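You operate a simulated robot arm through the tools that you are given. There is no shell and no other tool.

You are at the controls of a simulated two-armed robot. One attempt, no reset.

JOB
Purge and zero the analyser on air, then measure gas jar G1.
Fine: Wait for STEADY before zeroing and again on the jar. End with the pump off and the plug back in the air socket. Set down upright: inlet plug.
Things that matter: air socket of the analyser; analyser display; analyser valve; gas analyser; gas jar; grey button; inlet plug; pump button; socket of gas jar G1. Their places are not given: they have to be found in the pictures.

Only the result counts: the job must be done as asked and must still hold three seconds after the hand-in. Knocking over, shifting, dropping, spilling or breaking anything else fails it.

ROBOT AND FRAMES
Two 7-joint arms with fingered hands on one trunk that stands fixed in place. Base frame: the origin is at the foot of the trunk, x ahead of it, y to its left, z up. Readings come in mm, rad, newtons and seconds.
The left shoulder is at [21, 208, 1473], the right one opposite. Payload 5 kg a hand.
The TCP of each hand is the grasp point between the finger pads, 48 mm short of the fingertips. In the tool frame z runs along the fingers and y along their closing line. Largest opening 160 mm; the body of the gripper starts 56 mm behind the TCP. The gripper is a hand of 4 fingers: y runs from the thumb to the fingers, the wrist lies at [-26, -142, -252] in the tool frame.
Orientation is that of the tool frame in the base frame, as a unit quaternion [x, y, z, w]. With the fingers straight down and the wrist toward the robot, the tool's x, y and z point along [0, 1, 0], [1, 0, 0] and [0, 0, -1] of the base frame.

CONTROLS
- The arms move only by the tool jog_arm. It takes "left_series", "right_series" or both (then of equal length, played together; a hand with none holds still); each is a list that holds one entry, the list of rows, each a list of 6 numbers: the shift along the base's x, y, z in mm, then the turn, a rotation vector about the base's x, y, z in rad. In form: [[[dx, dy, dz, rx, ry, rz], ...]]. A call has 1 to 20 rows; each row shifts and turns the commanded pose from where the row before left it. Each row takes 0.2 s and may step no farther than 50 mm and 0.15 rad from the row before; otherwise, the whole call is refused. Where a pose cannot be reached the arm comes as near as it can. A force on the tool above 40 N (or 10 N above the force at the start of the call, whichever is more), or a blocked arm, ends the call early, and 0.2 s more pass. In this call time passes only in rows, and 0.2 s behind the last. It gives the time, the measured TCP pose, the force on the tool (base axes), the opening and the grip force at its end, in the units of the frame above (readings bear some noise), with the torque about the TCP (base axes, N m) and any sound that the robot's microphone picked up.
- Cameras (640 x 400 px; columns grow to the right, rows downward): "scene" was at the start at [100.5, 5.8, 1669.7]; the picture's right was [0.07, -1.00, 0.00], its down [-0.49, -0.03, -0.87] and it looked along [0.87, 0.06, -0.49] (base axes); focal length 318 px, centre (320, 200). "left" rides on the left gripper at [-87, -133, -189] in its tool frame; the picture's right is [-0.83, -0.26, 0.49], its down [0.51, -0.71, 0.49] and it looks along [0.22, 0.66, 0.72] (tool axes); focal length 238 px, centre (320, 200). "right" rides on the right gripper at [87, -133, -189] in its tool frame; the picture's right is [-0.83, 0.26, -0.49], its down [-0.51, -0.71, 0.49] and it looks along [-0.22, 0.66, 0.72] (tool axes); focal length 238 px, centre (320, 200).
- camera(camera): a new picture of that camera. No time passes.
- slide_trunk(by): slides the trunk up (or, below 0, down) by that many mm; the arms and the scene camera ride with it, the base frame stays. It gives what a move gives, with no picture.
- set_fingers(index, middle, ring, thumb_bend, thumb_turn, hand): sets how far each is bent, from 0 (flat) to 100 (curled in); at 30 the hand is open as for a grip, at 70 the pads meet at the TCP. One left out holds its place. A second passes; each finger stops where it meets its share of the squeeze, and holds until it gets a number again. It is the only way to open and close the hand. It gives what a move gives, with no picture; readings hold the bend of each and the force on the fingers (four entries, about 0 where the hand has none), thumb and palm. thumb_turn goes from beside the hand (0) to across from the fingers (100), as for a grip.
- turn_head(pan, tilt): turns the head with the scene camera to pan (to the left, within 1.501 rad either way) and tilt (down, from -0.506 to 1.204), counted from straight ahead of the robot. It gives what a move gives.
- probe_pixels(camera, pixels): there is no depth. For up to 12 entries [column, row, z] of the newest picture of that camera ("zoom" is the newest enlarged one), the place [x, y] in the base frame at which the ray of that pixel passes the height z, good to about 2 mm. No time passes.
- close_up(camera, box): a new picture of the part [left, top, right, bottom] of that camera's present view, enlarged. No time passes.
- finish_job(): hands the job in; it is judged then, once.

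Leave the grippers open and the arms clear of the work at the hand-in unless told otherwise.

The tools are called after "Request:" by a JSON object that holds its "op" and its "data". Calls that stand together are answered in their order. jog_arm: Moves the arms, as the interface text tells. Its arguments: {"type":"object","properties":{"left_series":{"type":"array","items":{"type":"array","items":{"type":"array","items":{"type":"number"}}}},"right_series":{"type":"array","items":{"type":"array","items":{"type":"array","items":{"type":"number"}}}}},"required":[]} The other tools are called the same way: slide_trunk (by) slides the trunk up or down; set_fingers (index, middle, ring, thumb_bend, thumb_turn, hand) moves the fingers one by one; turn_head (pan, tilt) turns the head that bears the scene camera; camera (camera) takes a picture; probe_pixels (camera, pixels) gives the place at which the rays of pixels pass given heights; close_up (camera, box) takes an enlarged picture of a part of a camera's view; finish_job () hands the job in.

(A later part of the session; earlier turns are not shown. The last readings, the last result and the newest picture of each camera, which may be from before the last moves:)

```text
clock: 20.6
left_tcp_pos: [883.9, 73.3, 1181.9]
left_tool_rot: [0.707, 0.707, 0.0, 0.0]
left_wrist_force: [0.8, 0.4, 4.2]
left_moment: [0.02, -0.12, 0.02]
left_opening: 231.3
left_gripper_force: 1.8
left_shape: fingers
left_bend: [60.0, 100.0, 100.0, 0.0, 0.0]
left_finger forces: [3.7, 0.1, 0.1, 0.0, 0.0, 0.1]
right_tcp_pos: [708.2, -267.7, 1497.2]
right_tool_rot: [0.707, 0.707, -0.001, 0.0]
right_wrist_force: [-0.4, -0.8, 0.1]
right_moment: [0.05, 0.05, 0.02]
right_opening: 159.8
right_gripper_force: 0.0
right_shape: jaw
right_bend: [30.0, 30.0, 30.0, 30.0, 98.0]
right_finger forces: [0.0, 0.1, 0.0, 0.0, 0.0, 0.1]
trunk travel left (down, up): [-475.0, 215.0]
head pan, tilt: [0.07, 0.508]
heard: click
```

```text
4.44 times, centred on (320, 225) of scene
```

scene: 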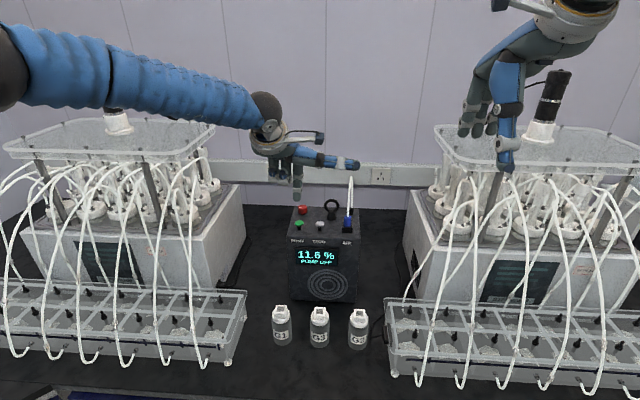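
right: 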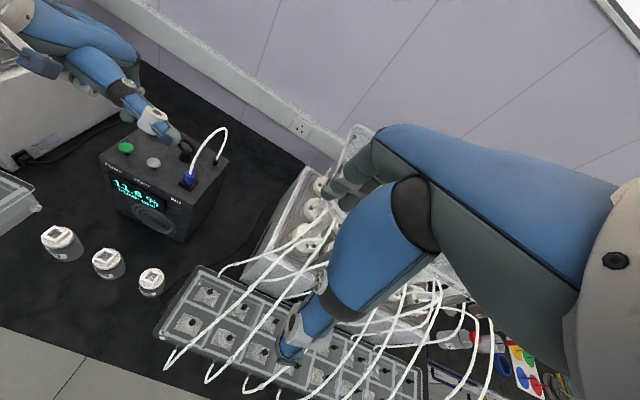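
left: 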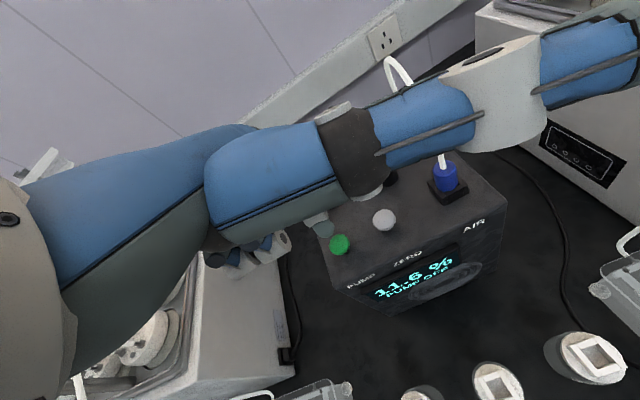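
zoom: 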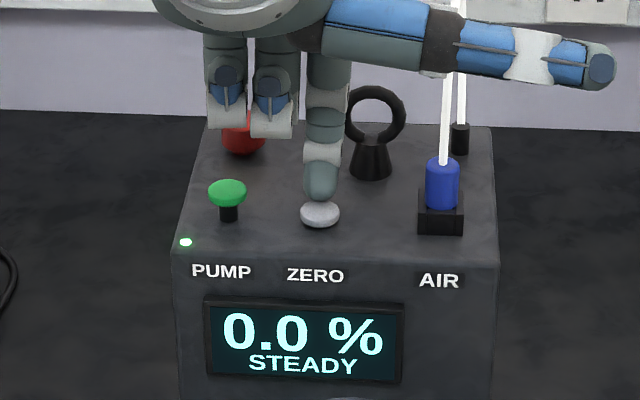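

The display reads 0.0 % STEADY: zeroed. I lift the hand 110 mm and draw it back towards the robot, to prepare the grip for the plug.

Request:
{"op": "jog_arm", "data": {"left_series": [[[0, 0, 30, 0, 0, 0], [0, 0, 40, 0, 0, 0], [0, 0, 40, 0, 0, 0], [-40, 10, 20, 0, 0, 0], [-45, 10, 10, 0, 0, 0], [-45, 10, 0, 0, 0, 0], [-45, 10, 0, 0, 0, 0], [-45, 10, 0, 0, 0, 0], [0, 0, 0, 0, 0, 0]]]}}

Request:
{"op": "camera", "data": {"camera": "scene"}}

Request:
{"op": "camera", "data": {"camera": "right"}}

Request:
{"op": "camera", "data": {"camera": "left"}}

```text
clock: 22.6
left_tcp_pos: [663.4, 122.7, 1321.5]
left_tool_rot: [0.707, 0.707, 0.0, -0.001]
left_wrist_force: [1.4, 0.5, -0.2]
left_moment: [0.02, 0.08, -0.03]
left_opening: 231.3
left_gripper_force: 0.0
left_shape: fingers
left_bend: [60.0, 100.0, 100.0, 0.0, 0.0]
left_finger forces: [0.0, 0.0, 0.1, 0.0, 0.1, 0.1]
right_tcp_pos: [709.8, -269.2, 1496.8]
right_tool_rot: [0.707, 0.707, -0.002, 0.0]
right_wrist_force: [0.9, 0.1, -1.2]
right_moment: [0.02, 0.09, 0.02]
right_opening: 159.4
right_gripper_force: 0.1
right_shape: jaw
right_bend: [30.0, 30.0, 30.0, 30.0, 98.0]
right_finger forces: [0.1, 0.0, 0.1, 0.0, 0.1, 0.0]
trunk travel left (down, up): [-475.0, 215.0]
head pan, tilt: [0.07, 0.508]
```

```text
taken
```

scene: 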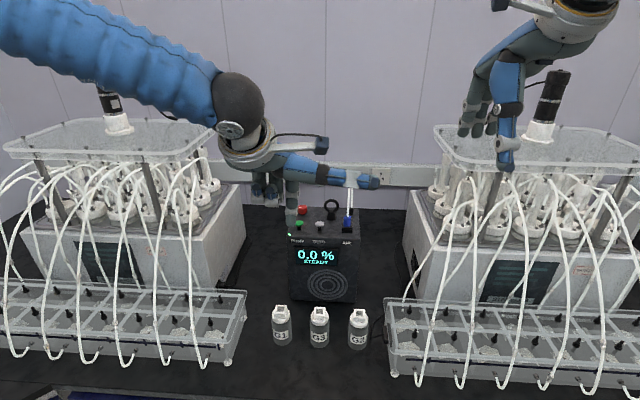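

```text
taken
```

right: 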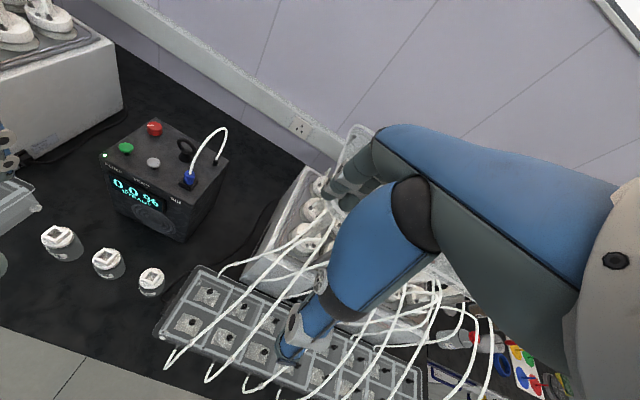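

```text
taken
```

left: 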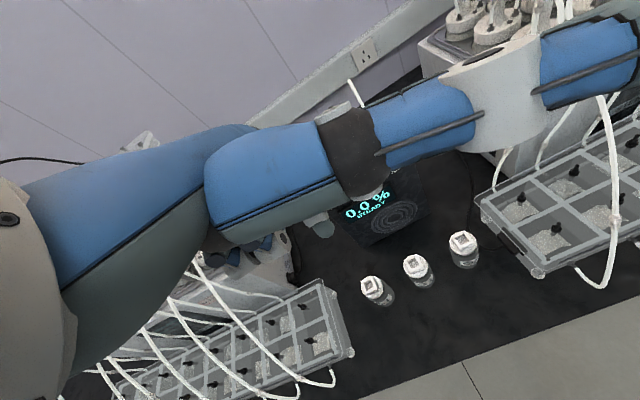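

Display holds 0.0 %. I probe the left tray and its nearest tube, to check room for the left hand around G1.

Request:
{"op": "probe_pixels", "data": {"camera": "scene", "pixels": [[228, 365, 855], [247, 292, 950], [230, 350, 950], [206, 362, 860], [195, 300, 1000], [195, 300, 950], [190, 240, 1100], [178, 180, 1250], [230, 180, 1100], [243, 185, 1100]]}}

Request:
{"op": "close_up", "data": {"camera": "scene", "box": [120, 160, 300, 380]}}

```text
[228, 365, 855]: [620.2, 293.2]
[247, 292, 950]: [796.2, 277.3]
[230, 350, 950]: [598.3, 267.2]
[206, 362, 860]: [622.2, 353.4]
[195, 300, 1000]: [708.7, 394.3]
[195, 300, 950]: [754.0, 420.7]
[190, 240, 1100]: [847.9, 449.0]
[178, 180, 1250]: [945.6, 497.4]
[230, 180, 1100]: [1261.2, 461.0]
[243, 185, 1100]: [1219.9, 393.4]
```

```text
1.82 times, centred on (210, 270) of scene
```

zoom: 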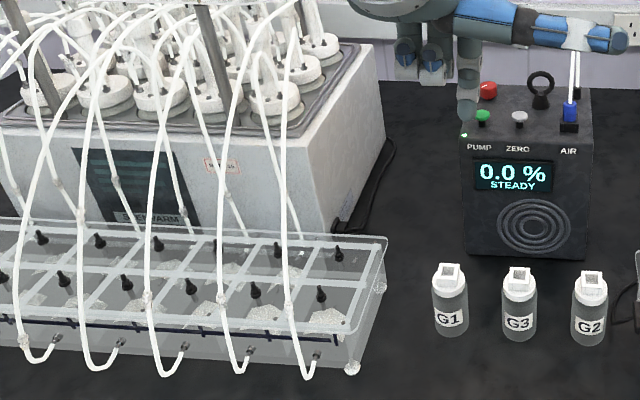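

The tray stays at y ≥ 267 and below z≈950, tubes at y ≥ 350, so the left hand has room. I set the left hand to a half-open pinch: index/middle 50, thumb 52 across, ring 25.

Request:
{"op": "set_fingers", "data": {"hand": "left", "index": 50, "middle": 50, "ring": 25, "thumb_bend": 52, "thumb_turn": 98}}

Request:
{"op": "jog_arm", "data": {"left_series": [[[0, 0, 0, 0, 0, -0.14], [0, 0, 0, 0, 0, -0.14], [0, 0, 0, 0, 0, -0.14], [0, 0, 0, 0, 0, -0.14], [0, 0, 0, 0, 0, -0.14], [0, 0, 0, 0, 0, -0.14], [0, 0, 0, 0, 0, -0.14], [0, 0, 0, 0, 0, -0.14], [0, 0, 0, 0, 0, -0.14], [0, 0, 0, 0, 0, -0.14], [0, 0, 0, 0, 0, -0.14], [0, 0, 0, 0, 0, -0.03], [0, 0, 0, 0, -0.14, 0], [0, 0, 0, 0, -0.14, 0], [0, 0, 0, 0, -0.14, 0], [0, 0, 0, 0, -0.14, 0], [0, 0, 0, 0, -0.14, 0], [0, 0, 0, 0, 0, 0]]]}}

Request:
{"op": "camera", "data": {"camera": "scene"}}

Request:
{"op": "camera", "data": {"camera": "left"}}

```text
clock: 23.6
left_tcp_pos: [662.3, 124.1, 1322.8]
left_tool_rot: [0.707, 0.707, 0.0, -0.001]
left_wrist_force: [0.0, 0.6, 0.8]
left_moment: [-0.04, -0.03, 0.0]
left_opening: 87.5
left_gripper_force: 0.0
left_shape: fingers
left_bend: [50.0, 50.0, 25.0, 52.0, 98.0]
left_finger forces: [0.0, 0.0, 0.0, 0.1, 0.1, 0.0]
right_tcp_pos: [708.4, -269.0, 1497.4]
right_tool_rot: [0.707, 0.707, 0.0, 0.0]
right_wrist_force: [-0.3, -0.4, 0.5]
right_moment: [-0.01, 0.01, 0.01]
right_opening: 159.4
right_gripper_force: 0.0
right_shape: jaw
right_bend: [30.0, 30.0, 30.0, 30.0, 98.0]
right_finger forces: [0.1, 0.0, 0.1, 0.0, 0.1, 0.1]
trunk travel left (down, up): [-475.0, 215.0]
head pan, tilt: [0.07, 0.508]
```

```text
clock: 27.4
left_tcp_pos: [656.4, 109.0, 1320.5]
left_tool_rot: [0.893, 0.296, 0.323, 0.107]
left_wrist_force: [0.0, -0.8, -0.3]
left_moment: [-0.02, 0.03, -0.01]
left_opening: 87.0
left_gripper_force: 0.0
left_shape: fingers
left_bend: [50.0, 50.0, 25.0, 52.0, 98.0]
left_finger forces: [0.0, 0.0, 0.1, 0.0, 0.1, 0.0]
left hand out of reach, approached as far as the arm can: row 7, 8, 9, 10, 11
right_tcp_pos: [707.7, -268.5, 1497.9]
right_tool_rot: [0.707, 0.707, 0.0, 0.0]
right_wrist_force: [0.2, -0.5, 0.0]
right_moment: [0.0, 0.02, 0.02]
right_opening: 159.6
right_gripper_force: 0.1
right_shape: jaw
right_bend: [30.0, 30.0, 30.0, 30.0, 98.0]
right_finger forces: [0.0, 0.0, 0.0, 0.0, 0.0, 0.0]
trunk travel left (down, up): [-475.0, 215.0]
head pan, tilt: [0.07, 0.508]
```

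```text
taken
```

scene: 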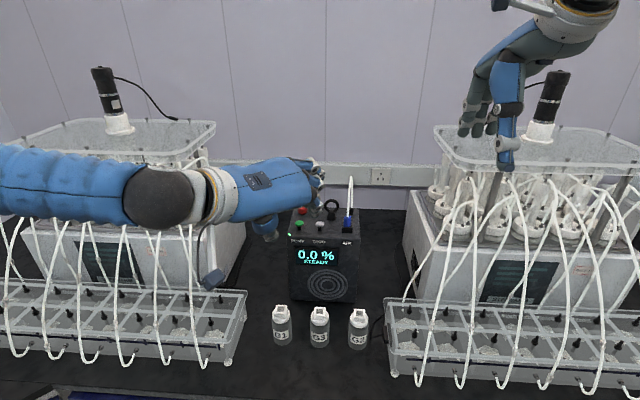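

```text
taken
```

left: 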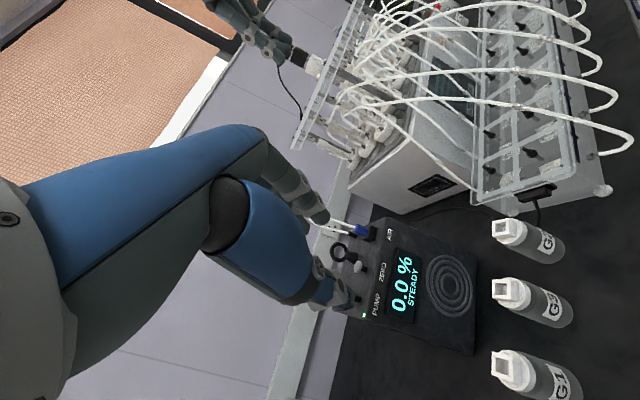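

The yaw stopped at about -53° (out of reach there). I move the hand nearer to the analyser first (staging at about (800,-10,1300)) and then turn on about the tool's own axis.

Request:
{"op": "jog_arm", "data": {"left_series": [[[36, -30, -5, 0, 0, 0], [36, -30, -5, 0, 0, 0], [36, -30, -5, 0, 0, 0], [36, -30, -5, 0, 0, 0], [0, 0, 0, 0.083, 0, -0.1], [0, 0, 0, 0.083, 0, -0.1], [0, 0, 0, 0.083, 0, -0.1], [0, 0, 0, 0.083, 0, -0.1], [0, 0, 0, 0.083, 0, -0.1], [0, 0, 0, 0, 0, 0]]]}}

Request:
{"op": "camera", "data": {"camera": "scene"}}

Request:
{"op": "camera", "data": {"camera": "left"}}

Request:
{"op": "camera", "data": {"camera": "right"}}

```text
clock: 29.6
left_tcp_pos: [799.6, -11.5, 1299.0]
left_tool_rot: [0.941, -0.006, 0.339, -0.003]
left_wrist_force: [-0.2, 0.6, 0.0]
left_moment: [-0.03, -0.01, 0.03]
left_opening: 87.4
left_gripper_force: 0.1
left_shape: fingers
left_bend: [50.0, 50.0, 25.0, 52.0, 98.0]
left_finger forces: [0.1, 0.1, 0.0, 0.1, 0.0, 0.1]
right_tcp_pos: [709.6, -269.7, 1496.7]
right_tool_rot: [0.707, 0.707, 0.0, 0.0]
right_wrist_force: [-0.5, 0.1, -0.3]
right_moment: [0.0, -0.01, -0.01]
right_opening: 159.5
right_gripper_force: 0.1
right_shape: jaw
right_bend: [30.0, 30.0, 30.0, 30.0, 98.0]
right_finger forces: [0.0, 0.0, 0.0, 0.1, 0.0, 0.1]
trunk travel left (down, up): [-475.0, 215.0]
head pan, tilt: [0.07, 0.508]
```

```text
taken
```

scene: 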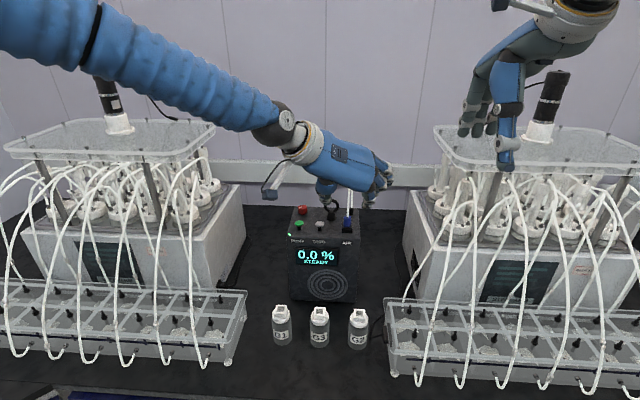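

```text
taken
```

left: 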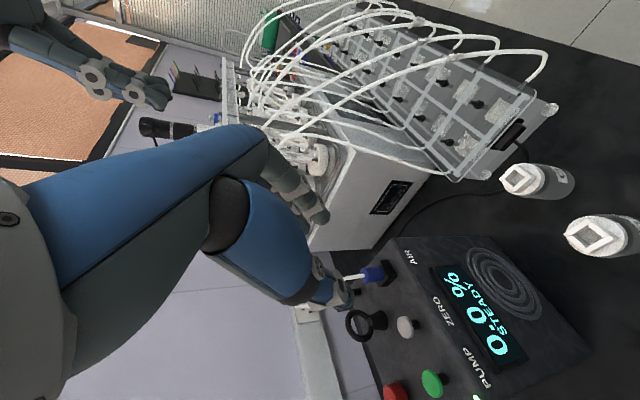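

```text
taken
```

right: 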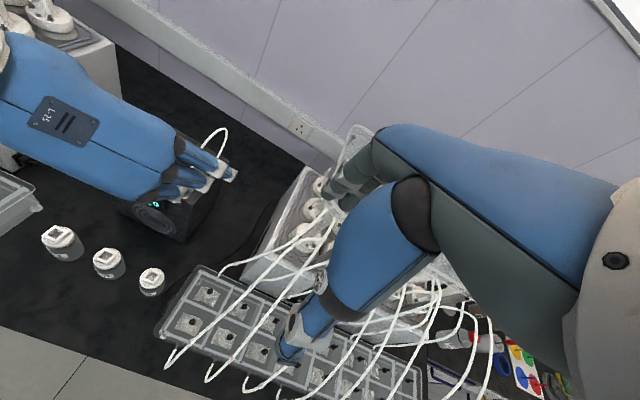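

The hand now has the full yaw with a 40° forward tilt. I look closely at the fingertips relative to the plug.

Request:
{"op": "close_up", "data": {"camera": "scene", "box": [300, 130, 410, 250]}}

Request:
{"op": "close_up", "data": {"camera": "left", "box": [240, 140, 440, 390]}}

Request:
{"op": "close_up", "data": {"camera": "right", "box": [110, 110, 260, 220]}}

```text
3.33 times, centred on (355, 190) of scene
```

zoom: 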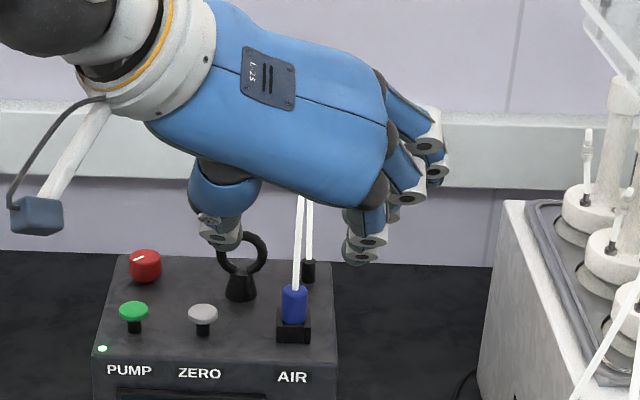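

```text
1.60 times, centred on (340, 265) of left
```

zoom: 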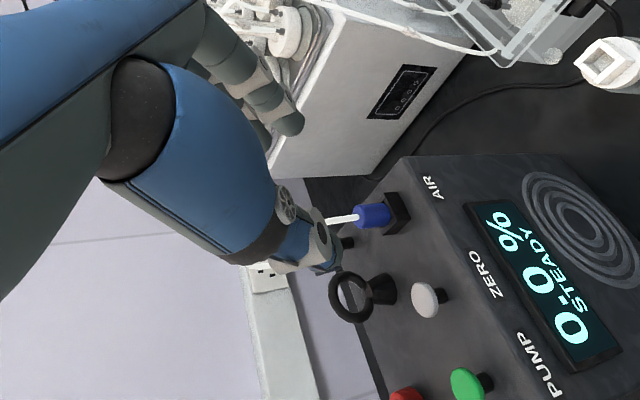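

```text
3.64 times, centred on (185, 165) of right
```

zoom: 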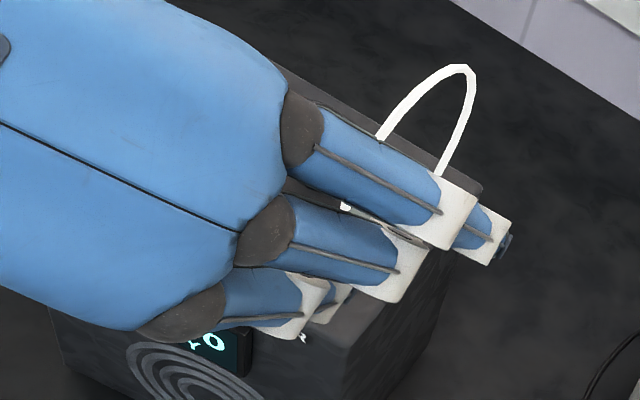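

With the tilt only one finger would meet the plug head, so an upright hand is better: the plug nests between index and middle with the thumb opposite. I turn the tilt back to vertical here and check that the arm can hold it.

Request:
{"op": "jog_arm", "data": {"left_series": [[[0, 0, 0, 0, 0.14, 0], [0, 0, 0, 0, 0.14, 0], [0, 0, 0, 0, 0.14, 0], [0, 0, 0, 0, 0.14, 0], [0, 0, 0, 0, 0.14, 0], [0, 0, 0, 0, 0, 0]]]}}

Request:
{"op": "camera", "data": {"camera": "scene"}}

Request:
{"op": "camera", "data": {"camera": "right"}}

Request:
{"op": "camera", "data": {"camera": "left"}}

```text
clock: 31.0
left_tcp_pos: [800.1, -10.3, 1300.7]
left_tool_rot: [1.0, -0.005, -0.003, 0.0]
left_wrist_force: [-0.2, 1.0, -0.4]
left_moment: [-0.02, -0.07, -0.01]
left_opening: 87.1
left_gripper_force: 0.0
left_shape: fingers
left_bend: [50.0, 50.0, 25.0, 52.0, 98.0]
left_finger forces: [0.1, 0.0, 0.0, 0.0, 0.0, 0.0]
right_tcp_pos: [708.2, -268.6, 1497.9]
right_tool_rot: [0.707, 0.707, 0.0, 0.0]
right_wrist_force: [-1.0, 0.4, 0.5]
right_moment: [-0.08, -0.05, -0.04]
right_opening: 159.7
right_gripper_force: 0.0
right_shape: jaw
right_bend: [30.0, 30.0, 30.0, 30.0, 98.0]
right_finger forces: [0.0, 0.0, 0.0, 0.1, 0.1, 0.1]
trunk travel left (down, up): [-475.0, 215.0]
head pan, tilt: [0.07, 0.508]
```

```text
taken
```

scene: 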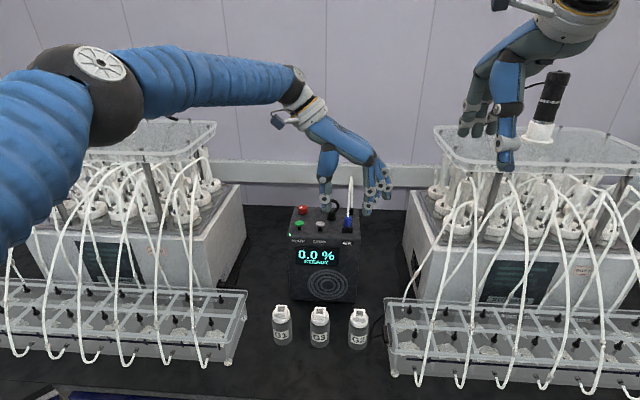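

```text
taken
```

right: 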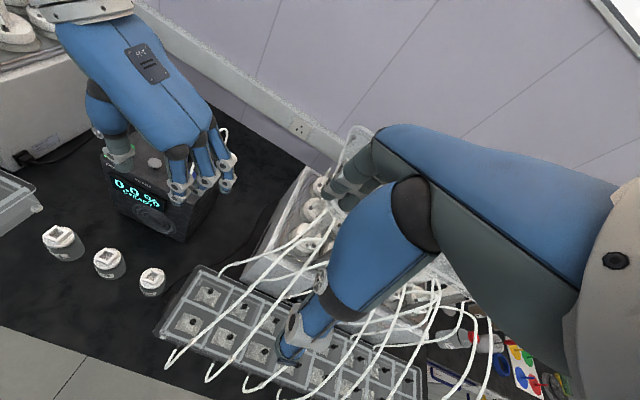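

```text
taken
```

left: 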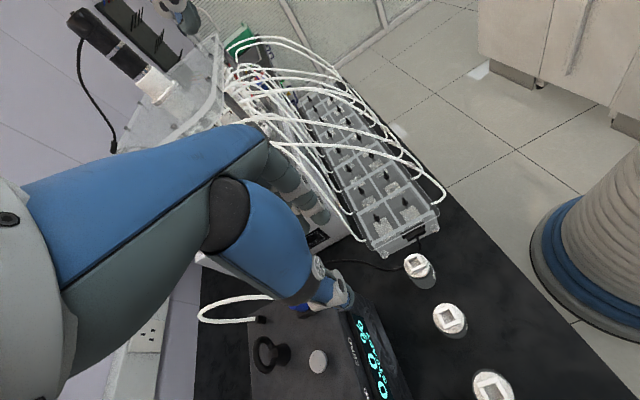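

The vertical, yawed pose is reached exactly. Before gripping I test whether this orientation also works over G1 at (722,161), staying high at z≈1130 (tips at ~1082, well above the jar at 966).

Request:
{"op": "jog_arm", "data": {"left_series": [[[-15, 34, -10, 0, 0, 0], [-15, 34, -10, 0, 0, 0], [-16, 34, -10, 0, 0, 0], [-16, 35, -10, 0, 0, 0], [-16, 34, -10, 0, 0, 0], [0, 0, -30, 0, 0, 0], [0, 0, -30, 0, 0, 0], [0, 0, -30, 0, 0, 0], [0, 0, -30, 0, 0, 0], [0, 0, 0, 0, 0, 0]]]}}

Request:
{"op": "camera", "data": {"camera": "scene"}}

Request:
{"op": "camera", "data": {"camera": "right"}}

```text
clock: 33.2
left_tcp_pos: [722.5, 162.7, 1131.1]
left_tool_rot: [1.0, -0.006, -0.003, 0.0]
left_wrist_force: [-0.5, 0.4, -0.4]
left_moment: [0.0, -0.03, 0.02]
left_opening: 87.4
left_gripper_force: 0.1
left_shape: fingers
left_bend: [50.0, 50.0, 25.0, 52.0, 98.0]
left_finger forces: [0.0, 0.0, 0.1, 0.1, 0.1, 0.1]
right_tcp_pos: [707.0, -268.8, 1498.2]
right_tool_rot: [0.707, 0.707, 0.0, 0.0]
right_wrist_force: [-1.2, 0.0, 0.4]
right_moment: [0.01, -0.06, -0.01]
right_opening: 159.6
right_gripper_force: 0.1
right_shape: jaw
right_bend: [30.0, 30.0, 30.0, 30.0, 98.0]
right_finger forces: [0.0, 0.0, 0.0, 0.0, 0.0, 0.0]
trunk travel left (down, up): [-475.0, 215.0]
head pan, tilt: [0.07, 0.508]
```

```text
taken
```

scene: 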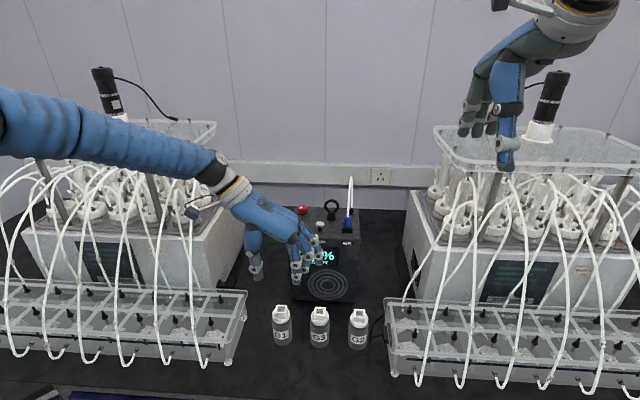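

```text
taken
```

right: 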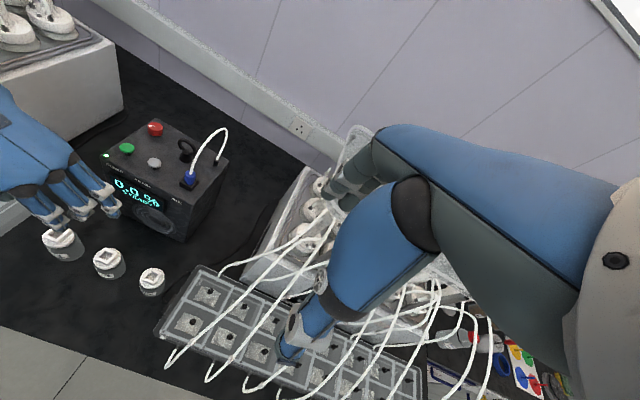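

G1 is reachable in this orientation. I look at the fingertips here to learn where the pinch lies relative to the TCP (722.5,162.7,1131).

Request:
{"op": "close_up", "data": {"camera": "scene", "box": [230, 220, 340, 300]}}

Request:
{"op": "close_up", "data": {"camera": "right", "box": [0, 140, 130, 260]}}

Request:
{"op": "close_up", "data": {"camera": "left", "box": [240, 140, 440, 390]}}

```text
5.00 times, centred on (285, 260) of scene
```

zoom: 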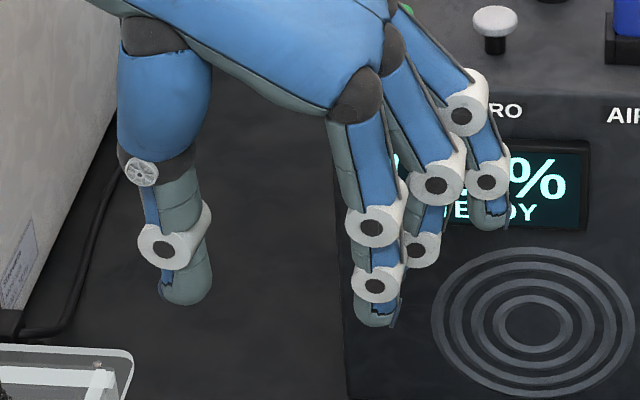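

```text
3.33 times, centred on (65, 200) of right
```

zoom: 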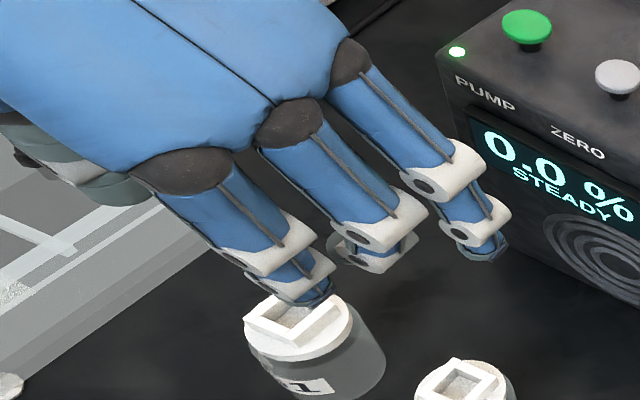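

```text
1.60 times, centred on (340, 265) of left
```

zoom: 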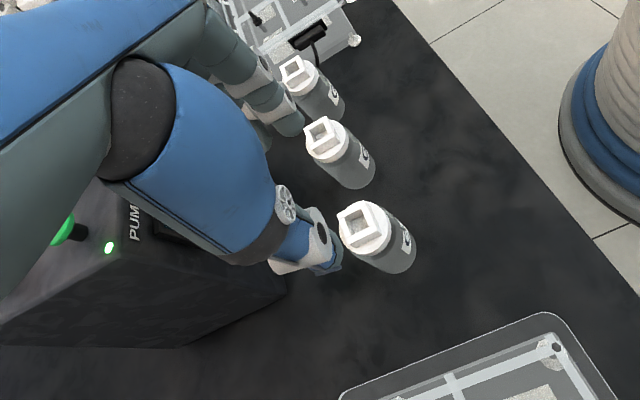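

I probe the index tip (296.6,283) and thumb tip (258.6,279) at the expected tip height.

Request:
{"op": "probe_pixels", "data": {"camera": "scene", "pixels": [[296.6, 283, 1087], [258.6, 279, 1087], [296.6, 283, 1080], [258.6, 279, 1080], [296.6, 283, 1095], [258.6, 279, 1095], [290, 276, 1100], [302, 276, 1100], [252.5, 268, 1110], [264, 268, 1110]]}}

```text
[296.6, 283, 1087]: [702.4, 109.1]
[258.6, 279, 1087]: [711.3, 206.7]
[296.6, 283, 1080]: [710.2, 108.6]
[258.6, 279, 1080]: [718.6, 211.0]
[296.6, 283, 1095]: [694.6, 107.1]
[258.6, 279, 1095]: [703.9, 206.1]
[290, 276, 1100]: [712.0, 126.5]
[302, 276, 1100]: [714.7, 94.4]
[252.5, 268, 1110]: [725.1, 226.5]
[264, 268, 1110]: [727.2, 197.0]
```

At bend 50 the tips are about 36 mm either side of the TCP. I narrow to index/middle 51, thumb 55 (keeps the thumb clear of the grey button), then go to a staging point in front of the plug at (800,-20,1240).

Request:
{"op": "set_fingers", "data": {"hand": "left", "index": 51, "middle": 51, "ring": 25, "thumb_bend": 55, "thumb_turn": 98}}

Request:
{"op": "jog_arm", "data": {"left_series": [[[0, 0, 40, 0, 0, 0], [0, 0, 40, 0, 0, 0], [13, -31, 5, 0, 0, 0], [13, -31, 5, 0, 0, 0], [13, -31, 5, 0, 0, 0], [13, -30, 5, 0, 0, 0], [13, -30, 5, 0, 0, 0], [13, -30, 4, 0, 0, 0], [0, 0, 0, 0, 0, 0]]]}}

Request:
{"op": "camera", "data": {"camera": "scene"}}

Request:
{"op": "close_up", "data": {"camera": "scene", "box": [290, 140, 410, 260]}}

Request:
{"op": "close_up", "data": {"camera": "right", "box": [80, 90, 250, 230]}}

```text
clock: 34.2
left_tcp_pos: [723.0, 162.6, 1130.9]
left_tool_rot: [1.0, -0.004, -0.003, 0.0]
left_wrist_force: [-0.2, 0.9, -0.5]
left_moment: [0.01, -0.01, -0.04]
left_opening: 79.8
left_gripper_force: 0.0
left_shape: fingers
left_bend: [51.0, 51.0, 25.0, 55.0, 99.0]
left_finger forces: [0.0, 0.0, 0.0, 0.0, 0.1, 0.0]
right_tcp_pos: [708.2, -269.0, 1497.3]
right_tool_rot: [0.707, 0.707, 0.0, -0.001]
right_wrist_force: [-0.2, 0.6, 0.6]
right_moment: [-0.03, 0.01, 0.0]
right_opening: 159.7
right_gripper_force: 0.0
right_shape: jaw
right_bend: [30.0, 30.0, 30.0, 30.0, 98.0]
right_finger forces: [0.1, 0.0, 0.0, 0.0, 0.1, 0.0]
trunk travel left (down, up): [-475.0, 215.0]
head pan, tilt: [0.07, 0.508]
```

```text
clock: 36.2
left_tcp_pos: [802.0, -20.4, 1237.7]
left_tool_rot: [1.0, -0.006, -0.003, 0.0]
left_wrist_force: [-0.1, 0.2, -0.2]
left_moment: [-0.05, -0.02, 0.0]
left_opening: 79.5
left_gripper_force: 0.0
left_shape: fingers
left_bend: [51.0, 51.0, 25.0, 55.0, 99.0]
left_finger forces: [0.1, 0.0, 0.1, 0.0, 0.0, 0.0]
right_tcp_pos: [707.8, -267.8, 1496.5]
right_tool_rot: [0.707, 0.707, 0.001, 0.0]
right_wrist_force: [-0.4, 0.7, 0.6]
right_moment: [-0.07, -0.04, -0.02]
right_opening: 159.6
right_gripper_force: 0.1
right_shape: jaw
right_bend: [30.0, 30.0, 30.0, 30.0, 98.0]
right_finger forces: [0.0, 0.0, 0.1, 0.0, 0.1, 0.0]
trunk travel left (down, up): [-475.0, 215.0]
head pan, tilt: [0.07, 0.508]
```

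```text
taken
```

scene: 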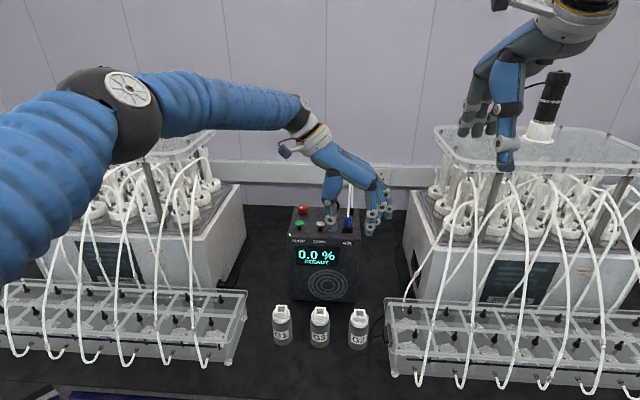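

```text
3.33 times, centred on (350, 200) of scene
```

zoom: 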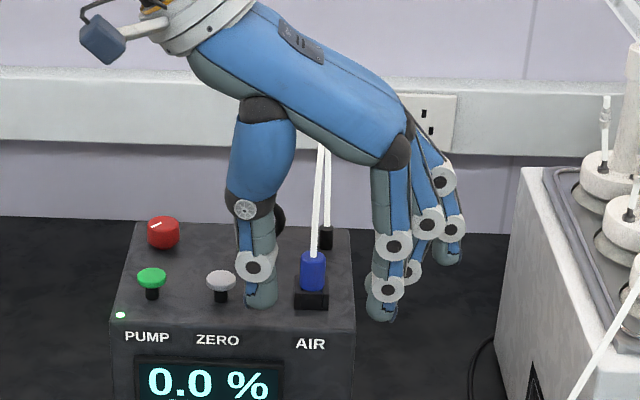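

```text
2.86 times, centred on (165, 160) of right
```

zoom: 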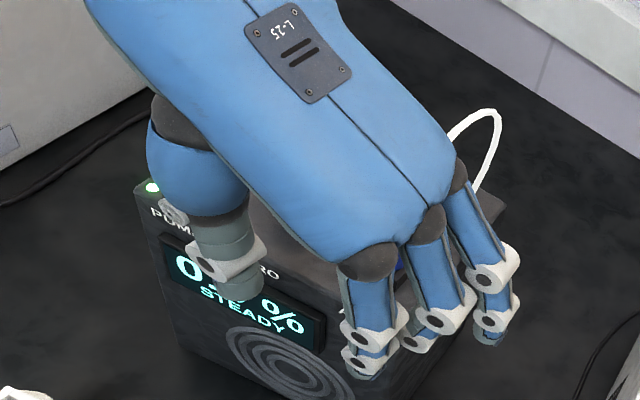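

The arch of the hand straddles the plug in the scene view. I advance 104 mm in x at this height and look again before lowering.

Request:
{"op": "jog_arm", "data": {"left_series": [[[35, 0, 0, 0, 0, 0], [35, 0, 0, 0, 0, 0], [34, 0, 0, 0, 0, 0], [0, 0, 0, 0, 0, 0]]]}}

Request:
{"op": "close_up", "data": {"camera": "scene", "box": [290, 140, 410, 260]}}

Request:
{"op": "close_up", "data": {"camera": "right", "box": [80, 90, 250, 230]}}

Request:
{"op": "camera", "data": {"camera": "left"}}

```text
clock: 36.6
left_tcp_pos: [816.6, -31.2, 1227.7]
left_tool_rot: [1.0, -0.02, -0.023, -0.006]
left_wrist_force: [6.7, 4.4, 9.7]
left_moment: [-0.32, 0.42, 0.12]
left_opening: 79.2
left_gripper_force: 0.0
left_shape: fingers
left_bend: [51.0, 51.0, 25.0, 55.0, 99.0]
left_finger forces: [0.0, 0.0, 0.1, 0.1, 0.0, 0.0]
right_tcp_pos: [712.2, -275.3, 1494.9]
right_tool_rot: [0.708, 0.707, 0.001, -0.004]
right_wrist_force: [2.2, -4.1, -2.5]
right_moment: [0.5, 0.22, 0.13]
right_opening: 159.5
right_gripper_force: 0.2
right_shape: jaw
right_bend: [30.0, 30.0, 30.0, 30.0, 97.0]
right_finger forces: [0.0, 0.0, 0.1, 0.0, 0.1, 0.1]
trunk travel left (down, up): [-475.0, 215.0]
head pan, tilt: [0.07, 0.508]
stopped in row 1 (left hand): the force on the tool passed its limit at 49 N (the readings are from after the stop); the commanded pose is now the measured one
```

```text
3.33 times, centred on (350, 200) of scene
```

zoom: 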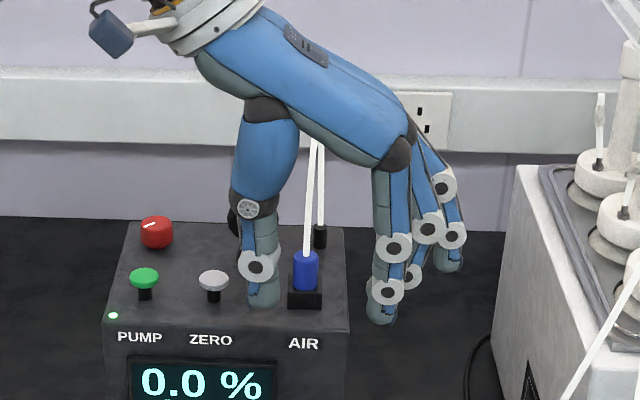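

```text
2.86 times, centred on (165, 160) of right
```

zoom: 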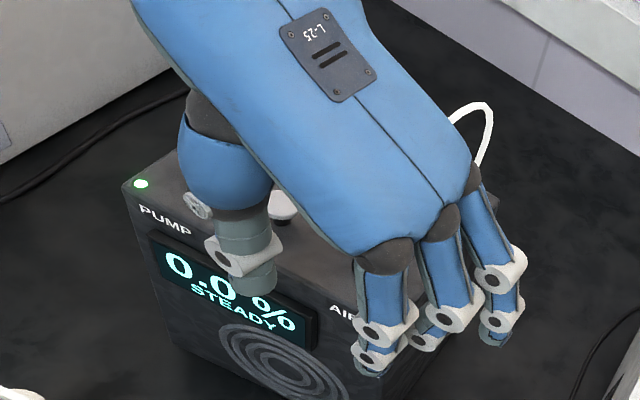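

```text
taken
```

left: 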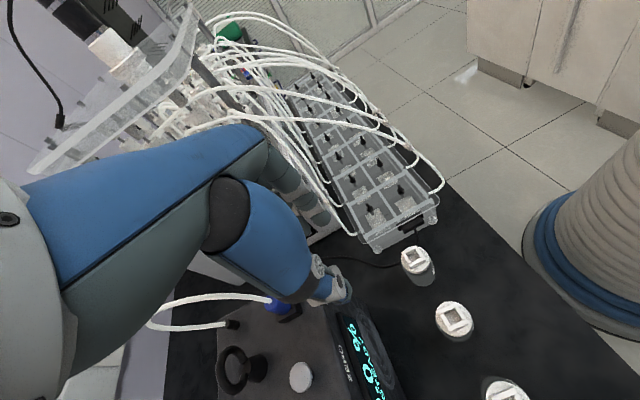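

The call stopped at once with a 49 N spike; the finger forces are zero and the whole body shook, so it may have been an abrupt arm swing. I let it settle for 0.4 s and look at everything before going on.

Request:
{"op": "jog_arm", "data": {"left_series": [[[0, 0, 0, 0, 0, 0]]]}}

Request:
{"op": "camera", "data": {"camera": "scene"}}

Request:
{"op": "camera", "data": {"camera": "right"}}

Request:
{"op": "close_up", "data": {"camera": "scene", "box": [270, 180, 380, 300]}}

```text
clock: 37.0
left_tcp_pos: [804.8, -32.0, 1221.1]
left_tool_rot: [0.999, -0.025, -0.028, -0.007]
left_wrist_force: [0.2, -0.1, 0.4]
left_moment: [0.01, 0.04, -0.01]
left_opening: 79.2
left_gripper_force: 0.0
left_shape: fingers
left_bend: [51.0, 51.0, 25.0, 55.0, 99.0]
left_finger forces: [0.0, 0.1, 0.0, 0.1, 0.1, 0.0]
right_tcp_pos: [707.8, -270.7, 1497.7]
right_tool_rot: [0.708, 0.706, 0.001, 0.0]
right_wrist_force: [-0.3, -0.4, -0.4]
right_moment: [0.06, -0.01, 0.01]
right_opening: 159.7
right_gripper_force: 0.0
right_shape: jaw
right_bend: [30.0, 30.0, 30.0, 30.0, 97.0]
right_finger forces: [0.0, 0.1, 0.0, 0.0, 0.0, 0.1]
trunk travel left (down, up): [-475.0, 215.0]
head pan, tilt: [0.07, 0.508]
```

```text
taken
```

scene: 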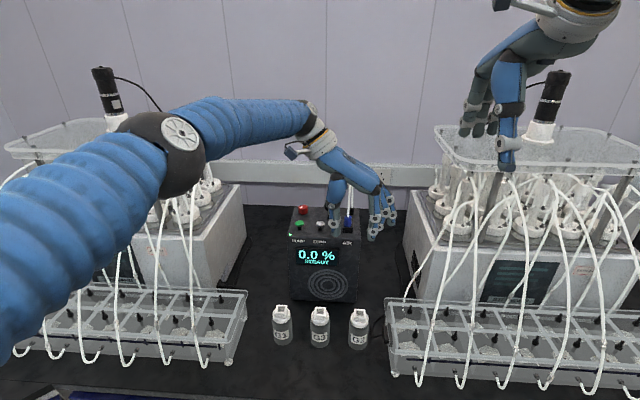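

```text
taken
```

right: 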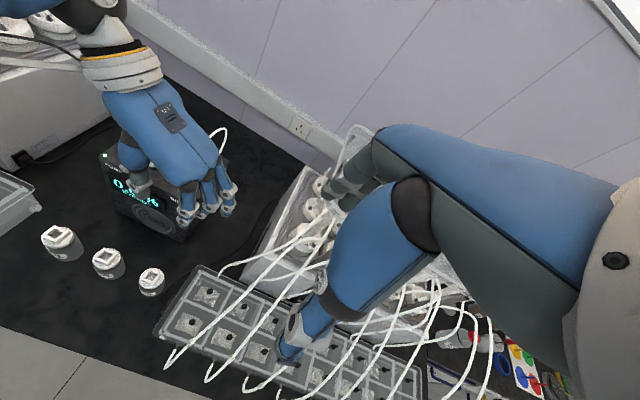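

```text
3.33 times, centred on (325, 240) of scene
```

zoom: 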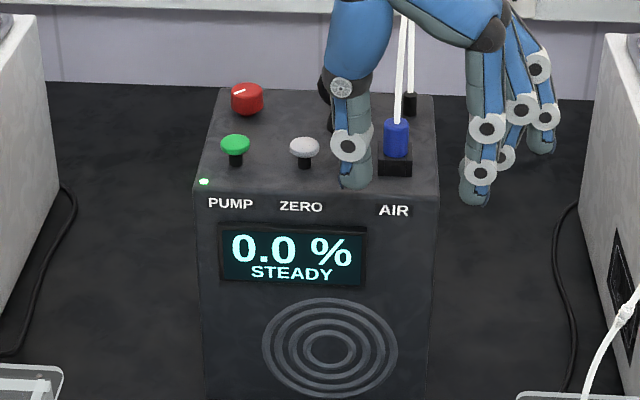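

The elbow swung to another arm posture (elbow now near px (165,150)), nothing seems touched: analyser and jars stand as before and the display still says 0.0 % STEADY. I correct the small tilt and go back to y=-20, z=1238 gently.

Request:
{"op": "jog_arm", "data": {"left_series": [[[0, 3, 4, -0.004, -0.014, 0.012], [0, 3, 4, -0.004, -0.014, 0.012], [0, 3, 4, -0.004, -0.014, 0.012], [0, 3, 5, -0.003, -0.014, 0.012], [0, 0, 0, 0, 0, 0]]]}}

Request:
{"op": "jog_arm", "data": {"left_series": [[[8, 0, 0, 0, 0, 0], [8, 0, 0, 0, 0, 0], [8, 0, 0, 0, 0, 0], [8, 0, 0, 0, 0, 0], [0, 0, 0, 0, 0, 0]]]}}

Request:
{"op": "camera", "data": {"camera": "scene"}}

```text
clock: 38.2
left_tcp_pos: [806.5, -19.1, 1238.1]
left_tool_rot: [1.0, -0.001, 0.0, 0.001]
left_wrist_force: [-0.3, -0.2, -0.1]
left_moment: [0.04, 0.0, 0.0]
left_opening: 79.1
left_gripper_force: 0.0
left_shape: fingers
left_bend: [51.0, 51.0, 25.0, 55.0, 99.0]
left_finger forces: [0.0, 0.1, 0.0, 0.0, 0.1, 0.1]
right_tcp_pos: [709.7, -271.3, 1497.7]
right_tool_rot: [0.707, 0.707, 0.0, -0.001]
right_wrist_force: [0.3, -0.4, -0.2]
right_moment: [0.03, 0.07, -0.01]
right_opening: 159.9
right_gripper_force: 0.1
right_shape: jaw
right_bend: [30.0, 30.0, 30.0, 30.0, 97.0]
right_finger forces: [0.0, 0.0, 0.0, 0.0, 0.1, 0.1]
trunk travel left (down, up): [-475.0, 215.0]
head pan, tilt: [0.07, 0.508]
```

```text
clock: 39.4
left_tcp_pos: [838.0, -19.1, 1238.3]
left_tool_rot: [1.0, -0.001, 0.0, 0.002]
left_wrist_force: [0.5, -0.2, 0.3]
left_moment: [-0.02, -0.02, 0.05]
left_opening: 79.3
left_gripper_force: 0.0
left_shape: fingers
left_bend: [51.0, 51.0, 25.0, 55.0, 99.0]
left_finger forces: [0.1, 0.0, 0.1, 0.0, 0.1, 0.1]
right_tcp_pos: [706.9, -269.3, 1497.3]
right_tool_rot: [0.707, 0.707, 0.0, 0.0]
right_wrist_force: [-0.3, -0.7, 0.8]
right_moment: [-0.02, -0.03, 0.02]
right_opening: 159.8
right_gripper_force: 0.1
right_shape: jaw
right_bend: [30.0, 30.0, 30.0, 30.0, 97.0]
right_finger forces: [0.1, 0.0, 0.0, 0.1, 0.0, 0.0]
trunk travel left (down, up): [-475.0, 215.0]
head pan, tilt: [0.07, 0.508]
```

```text
taken
```

scene: 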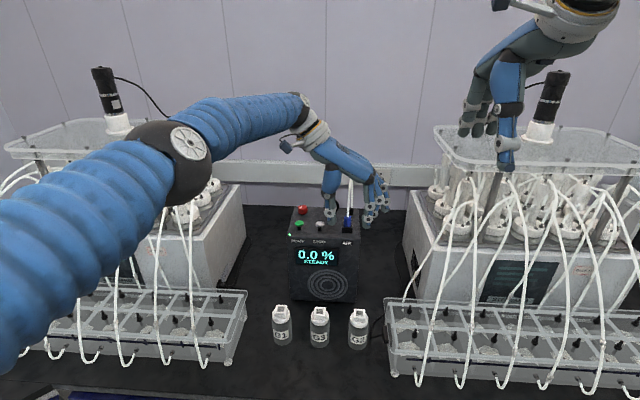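

Motion is smooth now. Before gripping I rehearse the carry path with empty fingers in moderate steps: to above G1 at the same height, then down to z≈1045 (tips ≈ 997, above the socket top 966).

Request:
{"op": "jog_arm", "data": {"left_series": [[[-14.5, 22.5, 0, 0, 0, 0], [-14.5, 22.5, 0, 0, 0, 0], [-14.5, 22.5, 0, 0, 0, 0], [-14.5, 22.5, 0, 0, 0, 0], [-14.5, 22.5, 0, 0, 0, 0], [-14.5, 22.5, 0, 0, 0, 0], [-14.5, 22.5, 0, 0, 0, 0], [-14.5, 22.5, 0, 0, 0, 0], [0, 0, 0, 0, 0, 0]]]}}

Request:
{"op": "camera", "data": {"camera": "scene"}}

```text
clock: 41.4
left_tcp_pos: [722.1, 161.4, 1237.4]
left_tool_rot: [1.0, 0.0, 0.0, 0.001]
left_wrist_force: [-1.0, -1.1, 0.7]
left_moment: [0.1, 0.01, -0.01]
left_opening: 79.5
left_gripper_force: 0.1
left_shape: fingers
left_bend: [51.0, 51.0, 25.0, 55.0, 99.0]
left_finger forces: [0.0, 0.0, 0.0, 0.1, 0.0, 0.1]
right_tcp_pos: [708.5, -270.9, 1496.2]
right_tool_rot: [0.707, 0.707, 0.001, 0.0]
right_wrist_force: [0.6, -0.5, -0.6]
right_moment: [0.09, 0.02, -0.01]
right_opening: 159.9
right_gripper_force: 0.1
right_shape: jaw
right_bend: [30.0, 30.0, 30.0, 30.0, 97.0]
right_finger forces: [0.0, 0.0, 0.0, 0.0, 0.0, 0.0]
trunk travel left (down, up): [-475.0, 215.0]
head pan, tilt: [0.07, 0.508]
```

```text
taken
```

scene: 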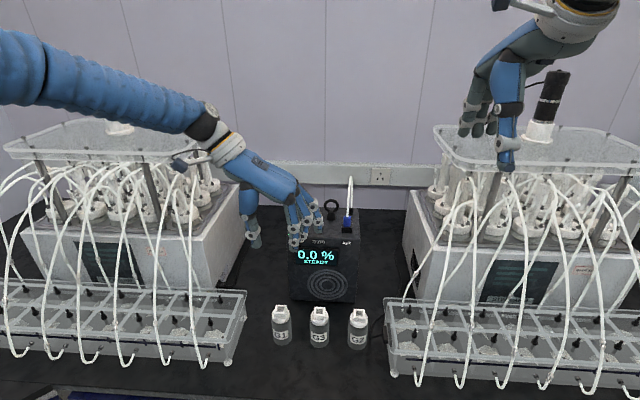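

Smooth. Now down to z≈1045 over G1.

Request:
{"op": "jog_arm", "data": {"left_series": [[[0, 0, -24, 0, 0, 0], [0, 0, -24, 0, 0, 0], [0, 0, -24, 0, 0, 0], [0, 0, -24, 0, 0, 0], [0, 0, -24, 0, 0, 0], [0, 0, -24, 0, 0, 0], [0, 0, -24, 0, 0, 0], [0, 0, -24, 0, 0, 0], [0, 0, 0, 0, 0, 0]]]}}

Request:
{"op": "camera", "data": {"camera": "scene"}}

Request:
{"op": "close_up", "data": {"camera": "scene", "box": [230, 250, 350, 350]}}

Request:
{"op": "close_up", "data": {"camera": "right", "box": [0, 180, 150, 300]}}

Request:
{"op": "camera", "data": {"camera": "left"}}

```text
clock: 43.4
left_tcp_pos: [723.3, 161.1, 1046.6]
left_tool_rot: [1.0, 0.0, 0.001, 0.001]
left_wrist_force: [0.2, 0.1, 0.1]
left_moment: [-0.01, -0.05, 0.01]
left_opening: 79.0
left_gripper_force: 0.0
left_shape: fingers
left_bend: [51.0, 51.0, 25.0, 55.0, 99.0]
left_finger forces: [0.1, 0.1, 0.1, 0.0, 0.1, 0.1]
right_tcp_pos: [706.9, -268.5, 1497.4]
right_tool_rot: [0.707, 0.707, 0.0, 0.0]
right_wrist_force: [0.1, -0.1, -0.3]
right_moment: [0.0, -0.01, -0.03]
right_opening: 159.9
right_gripper_force: 0.1
right_shape: jaw
right_bend: [30.0, 30.0, 30.0, 30.0, 97.0]
right_finger forces: [0.0, 0.0, 0.0, 0.0, 0.1, 0.0]
trunk travel left (down, up): [-475.0, 215.0]
head pan, tilt: [0.07, 0.508]
```

```text
taken
```

scene: 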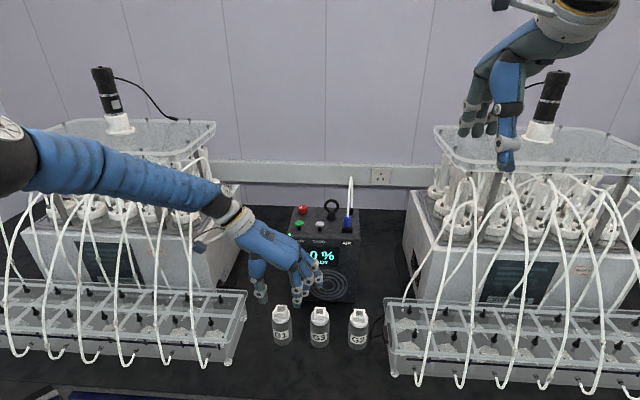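

```text
4.00 times, centred on (290, 300) of scene
```

zoom: 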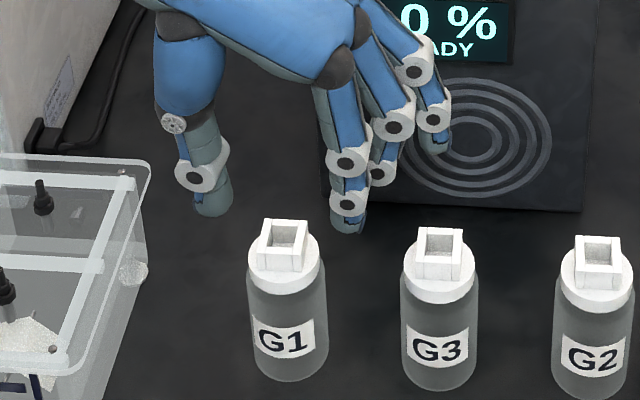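

```text
3.33 times, centred on (75, 240) of right
```

zoom: 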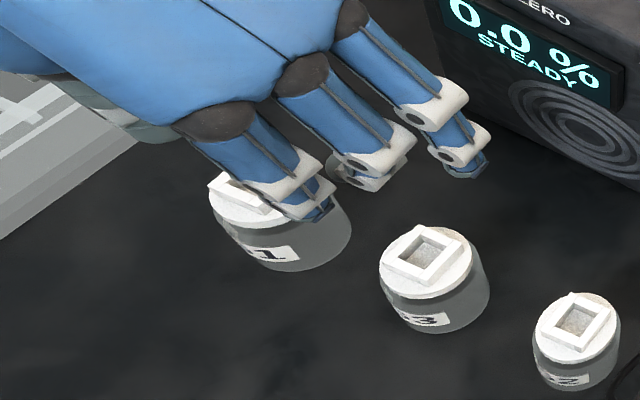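

```text
taken
```

left: 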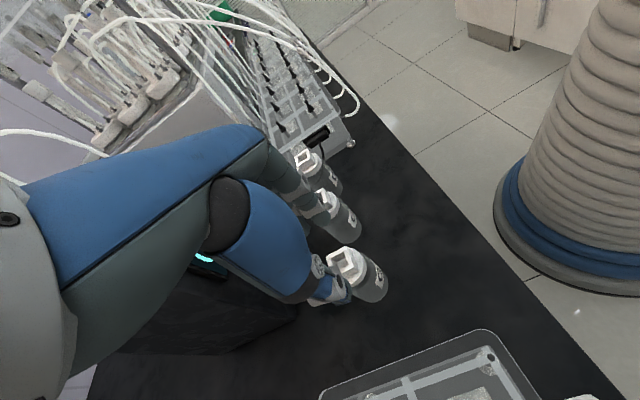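

Tips straddle the G1 socket well and the arm reaches. I go back up and return slowly along the same path, in smaller steps, watching for another elbow swing.

Request:
{"op": "jog_arm", "data": {"left_series": [[[0, 0, 24, 0, 0, 0], [0, 0, 24, 0, 0, 0], [0, 0, 24, 0, 0, 0], [0, 0, 24, 0, 0, 0], [0, 0, 24, 0, 0, 0], [0, 0, 24, 0, 0, 0], [0, 0, 24, 0, 0, 0], [0, 0, 24, 0, 0, 0], [7, -11, 0, 0, 0, 0], [7, -11, 0, 0, 0, 0], [7, -11, 0, 0, 0, 0], [7, -11, 0, 0, 0, 0], [7, -11, 0, 0, 0, 0], [7, -11, 0, 0, 0, 0], [7, -11, 0, 0, 0, 0], [7, -11, 0, 0, 0, 0]]]}}

Request:
{"op": "camera", "data": {"camera": "scene"}}

Request:
{"op": "jog_arm", "data": {"left_series": [[[7, -11, 0, 0, 0, 0], [7, -11, 0, 0, 0, 0], [7, -11, 0, 0, 0, 0], [7, -11, 0, 0, 0, 0], [7, -11, 0, 0, 0, 0], [7, -11, 0, 0, 0, 0], [7, -11, 0, 0, 0, 0], [7, -11, 0, 0, 0, 0], [0, 0, 0, 0, 0, 0]]]}}

Request:
{"op": "camera", "data": {"camera": "scene"}}

```text
clock: 46.8
left_tcp_pos: [777.9, 72.4, 1237.3]
left_tool_rot: [1.0, 0.0, 0.0, 0.0]
left_wrist_force: [-0.3, 0.1, -0.4]
left_moment: [0.03, 0.0, -0.03]
left_opening: 79.4
left_gripper_force: 0.0
left_shape: fingers
left_bend: [51.0, 51.0, 25.0, 55.0, 99.0]
left_finger forces: [0.1, 0.1, 0.0, 0.0, 0.0, 0.0]
right_tcp_pos: [707.7, -268.7, 1498.1]
right_tool_rot: [0.707, 0.707, 0.0, 0.0]
right_wrist_force: [-0.8, -0.8, 0.5]
right_moment: [0.09, 0.02, 0.02]
right_opening: 159.8
right_gripper_force: 0.0
right_shape: jaw
right_bend: [30.0, 30.0, 30.0, 30.0, 97.0]
right_finger forces: [0.1, 0.0, 0.1, 0.0, 0.0, 0.0]
trunk travel left (down, up): [-475.0, 215.0]
head pan, tilt: [0.07, 0.508]
```

```text
taken
```

scene: 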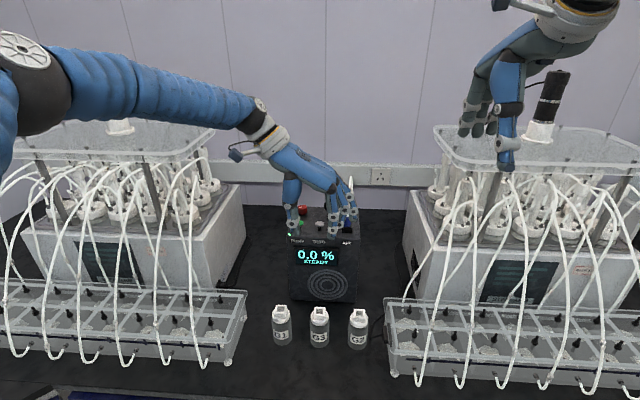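

```text
clock: 48.8
left_tcp_pos: [833.7, -13.4, 1237.6]
left_tool_rot: [1.0, -0.001, 0.0, 0.001]
left_wrist_force: [-0.6, 0.9, -1.0]
left_moment: [-0.03, -0.04, 0.03]
left_opening: 79.5
left_gripper_force: 0.1
left_shape: fingers
left_bend: [51.0, 51.0, 25.0, 55.0, 99.0]
left_finger forces: [0.1, 0.1, 0.0, 0.1, 0.0, 0.0]
right_tcp_pos: [708.1, -268.5, 1496.0]
right_tool_rot: [0.707, 0.707, 0.0, 0.0]
right_wrist_force: [0.0, 0.6, 0.7]
right_moment: [-0.05, -0.03, -0.01]
right_opening: 159.7
right_gripper_force: 0.1
right_shape: jaw
right_bend: [30.0, 30.0, 30.0, 30.0, 97.0]
right_finger forces: [0.0, 0.0, 0.0, 0.1, 0.1, 0.1]
trunk travel left (down, up): [-475.0, 215.0]
head pan, tilt: [0.07, 0.508]
```

```text
taken
```

scene: 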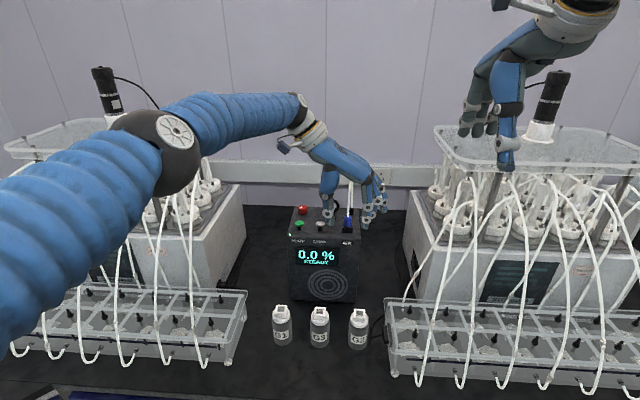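

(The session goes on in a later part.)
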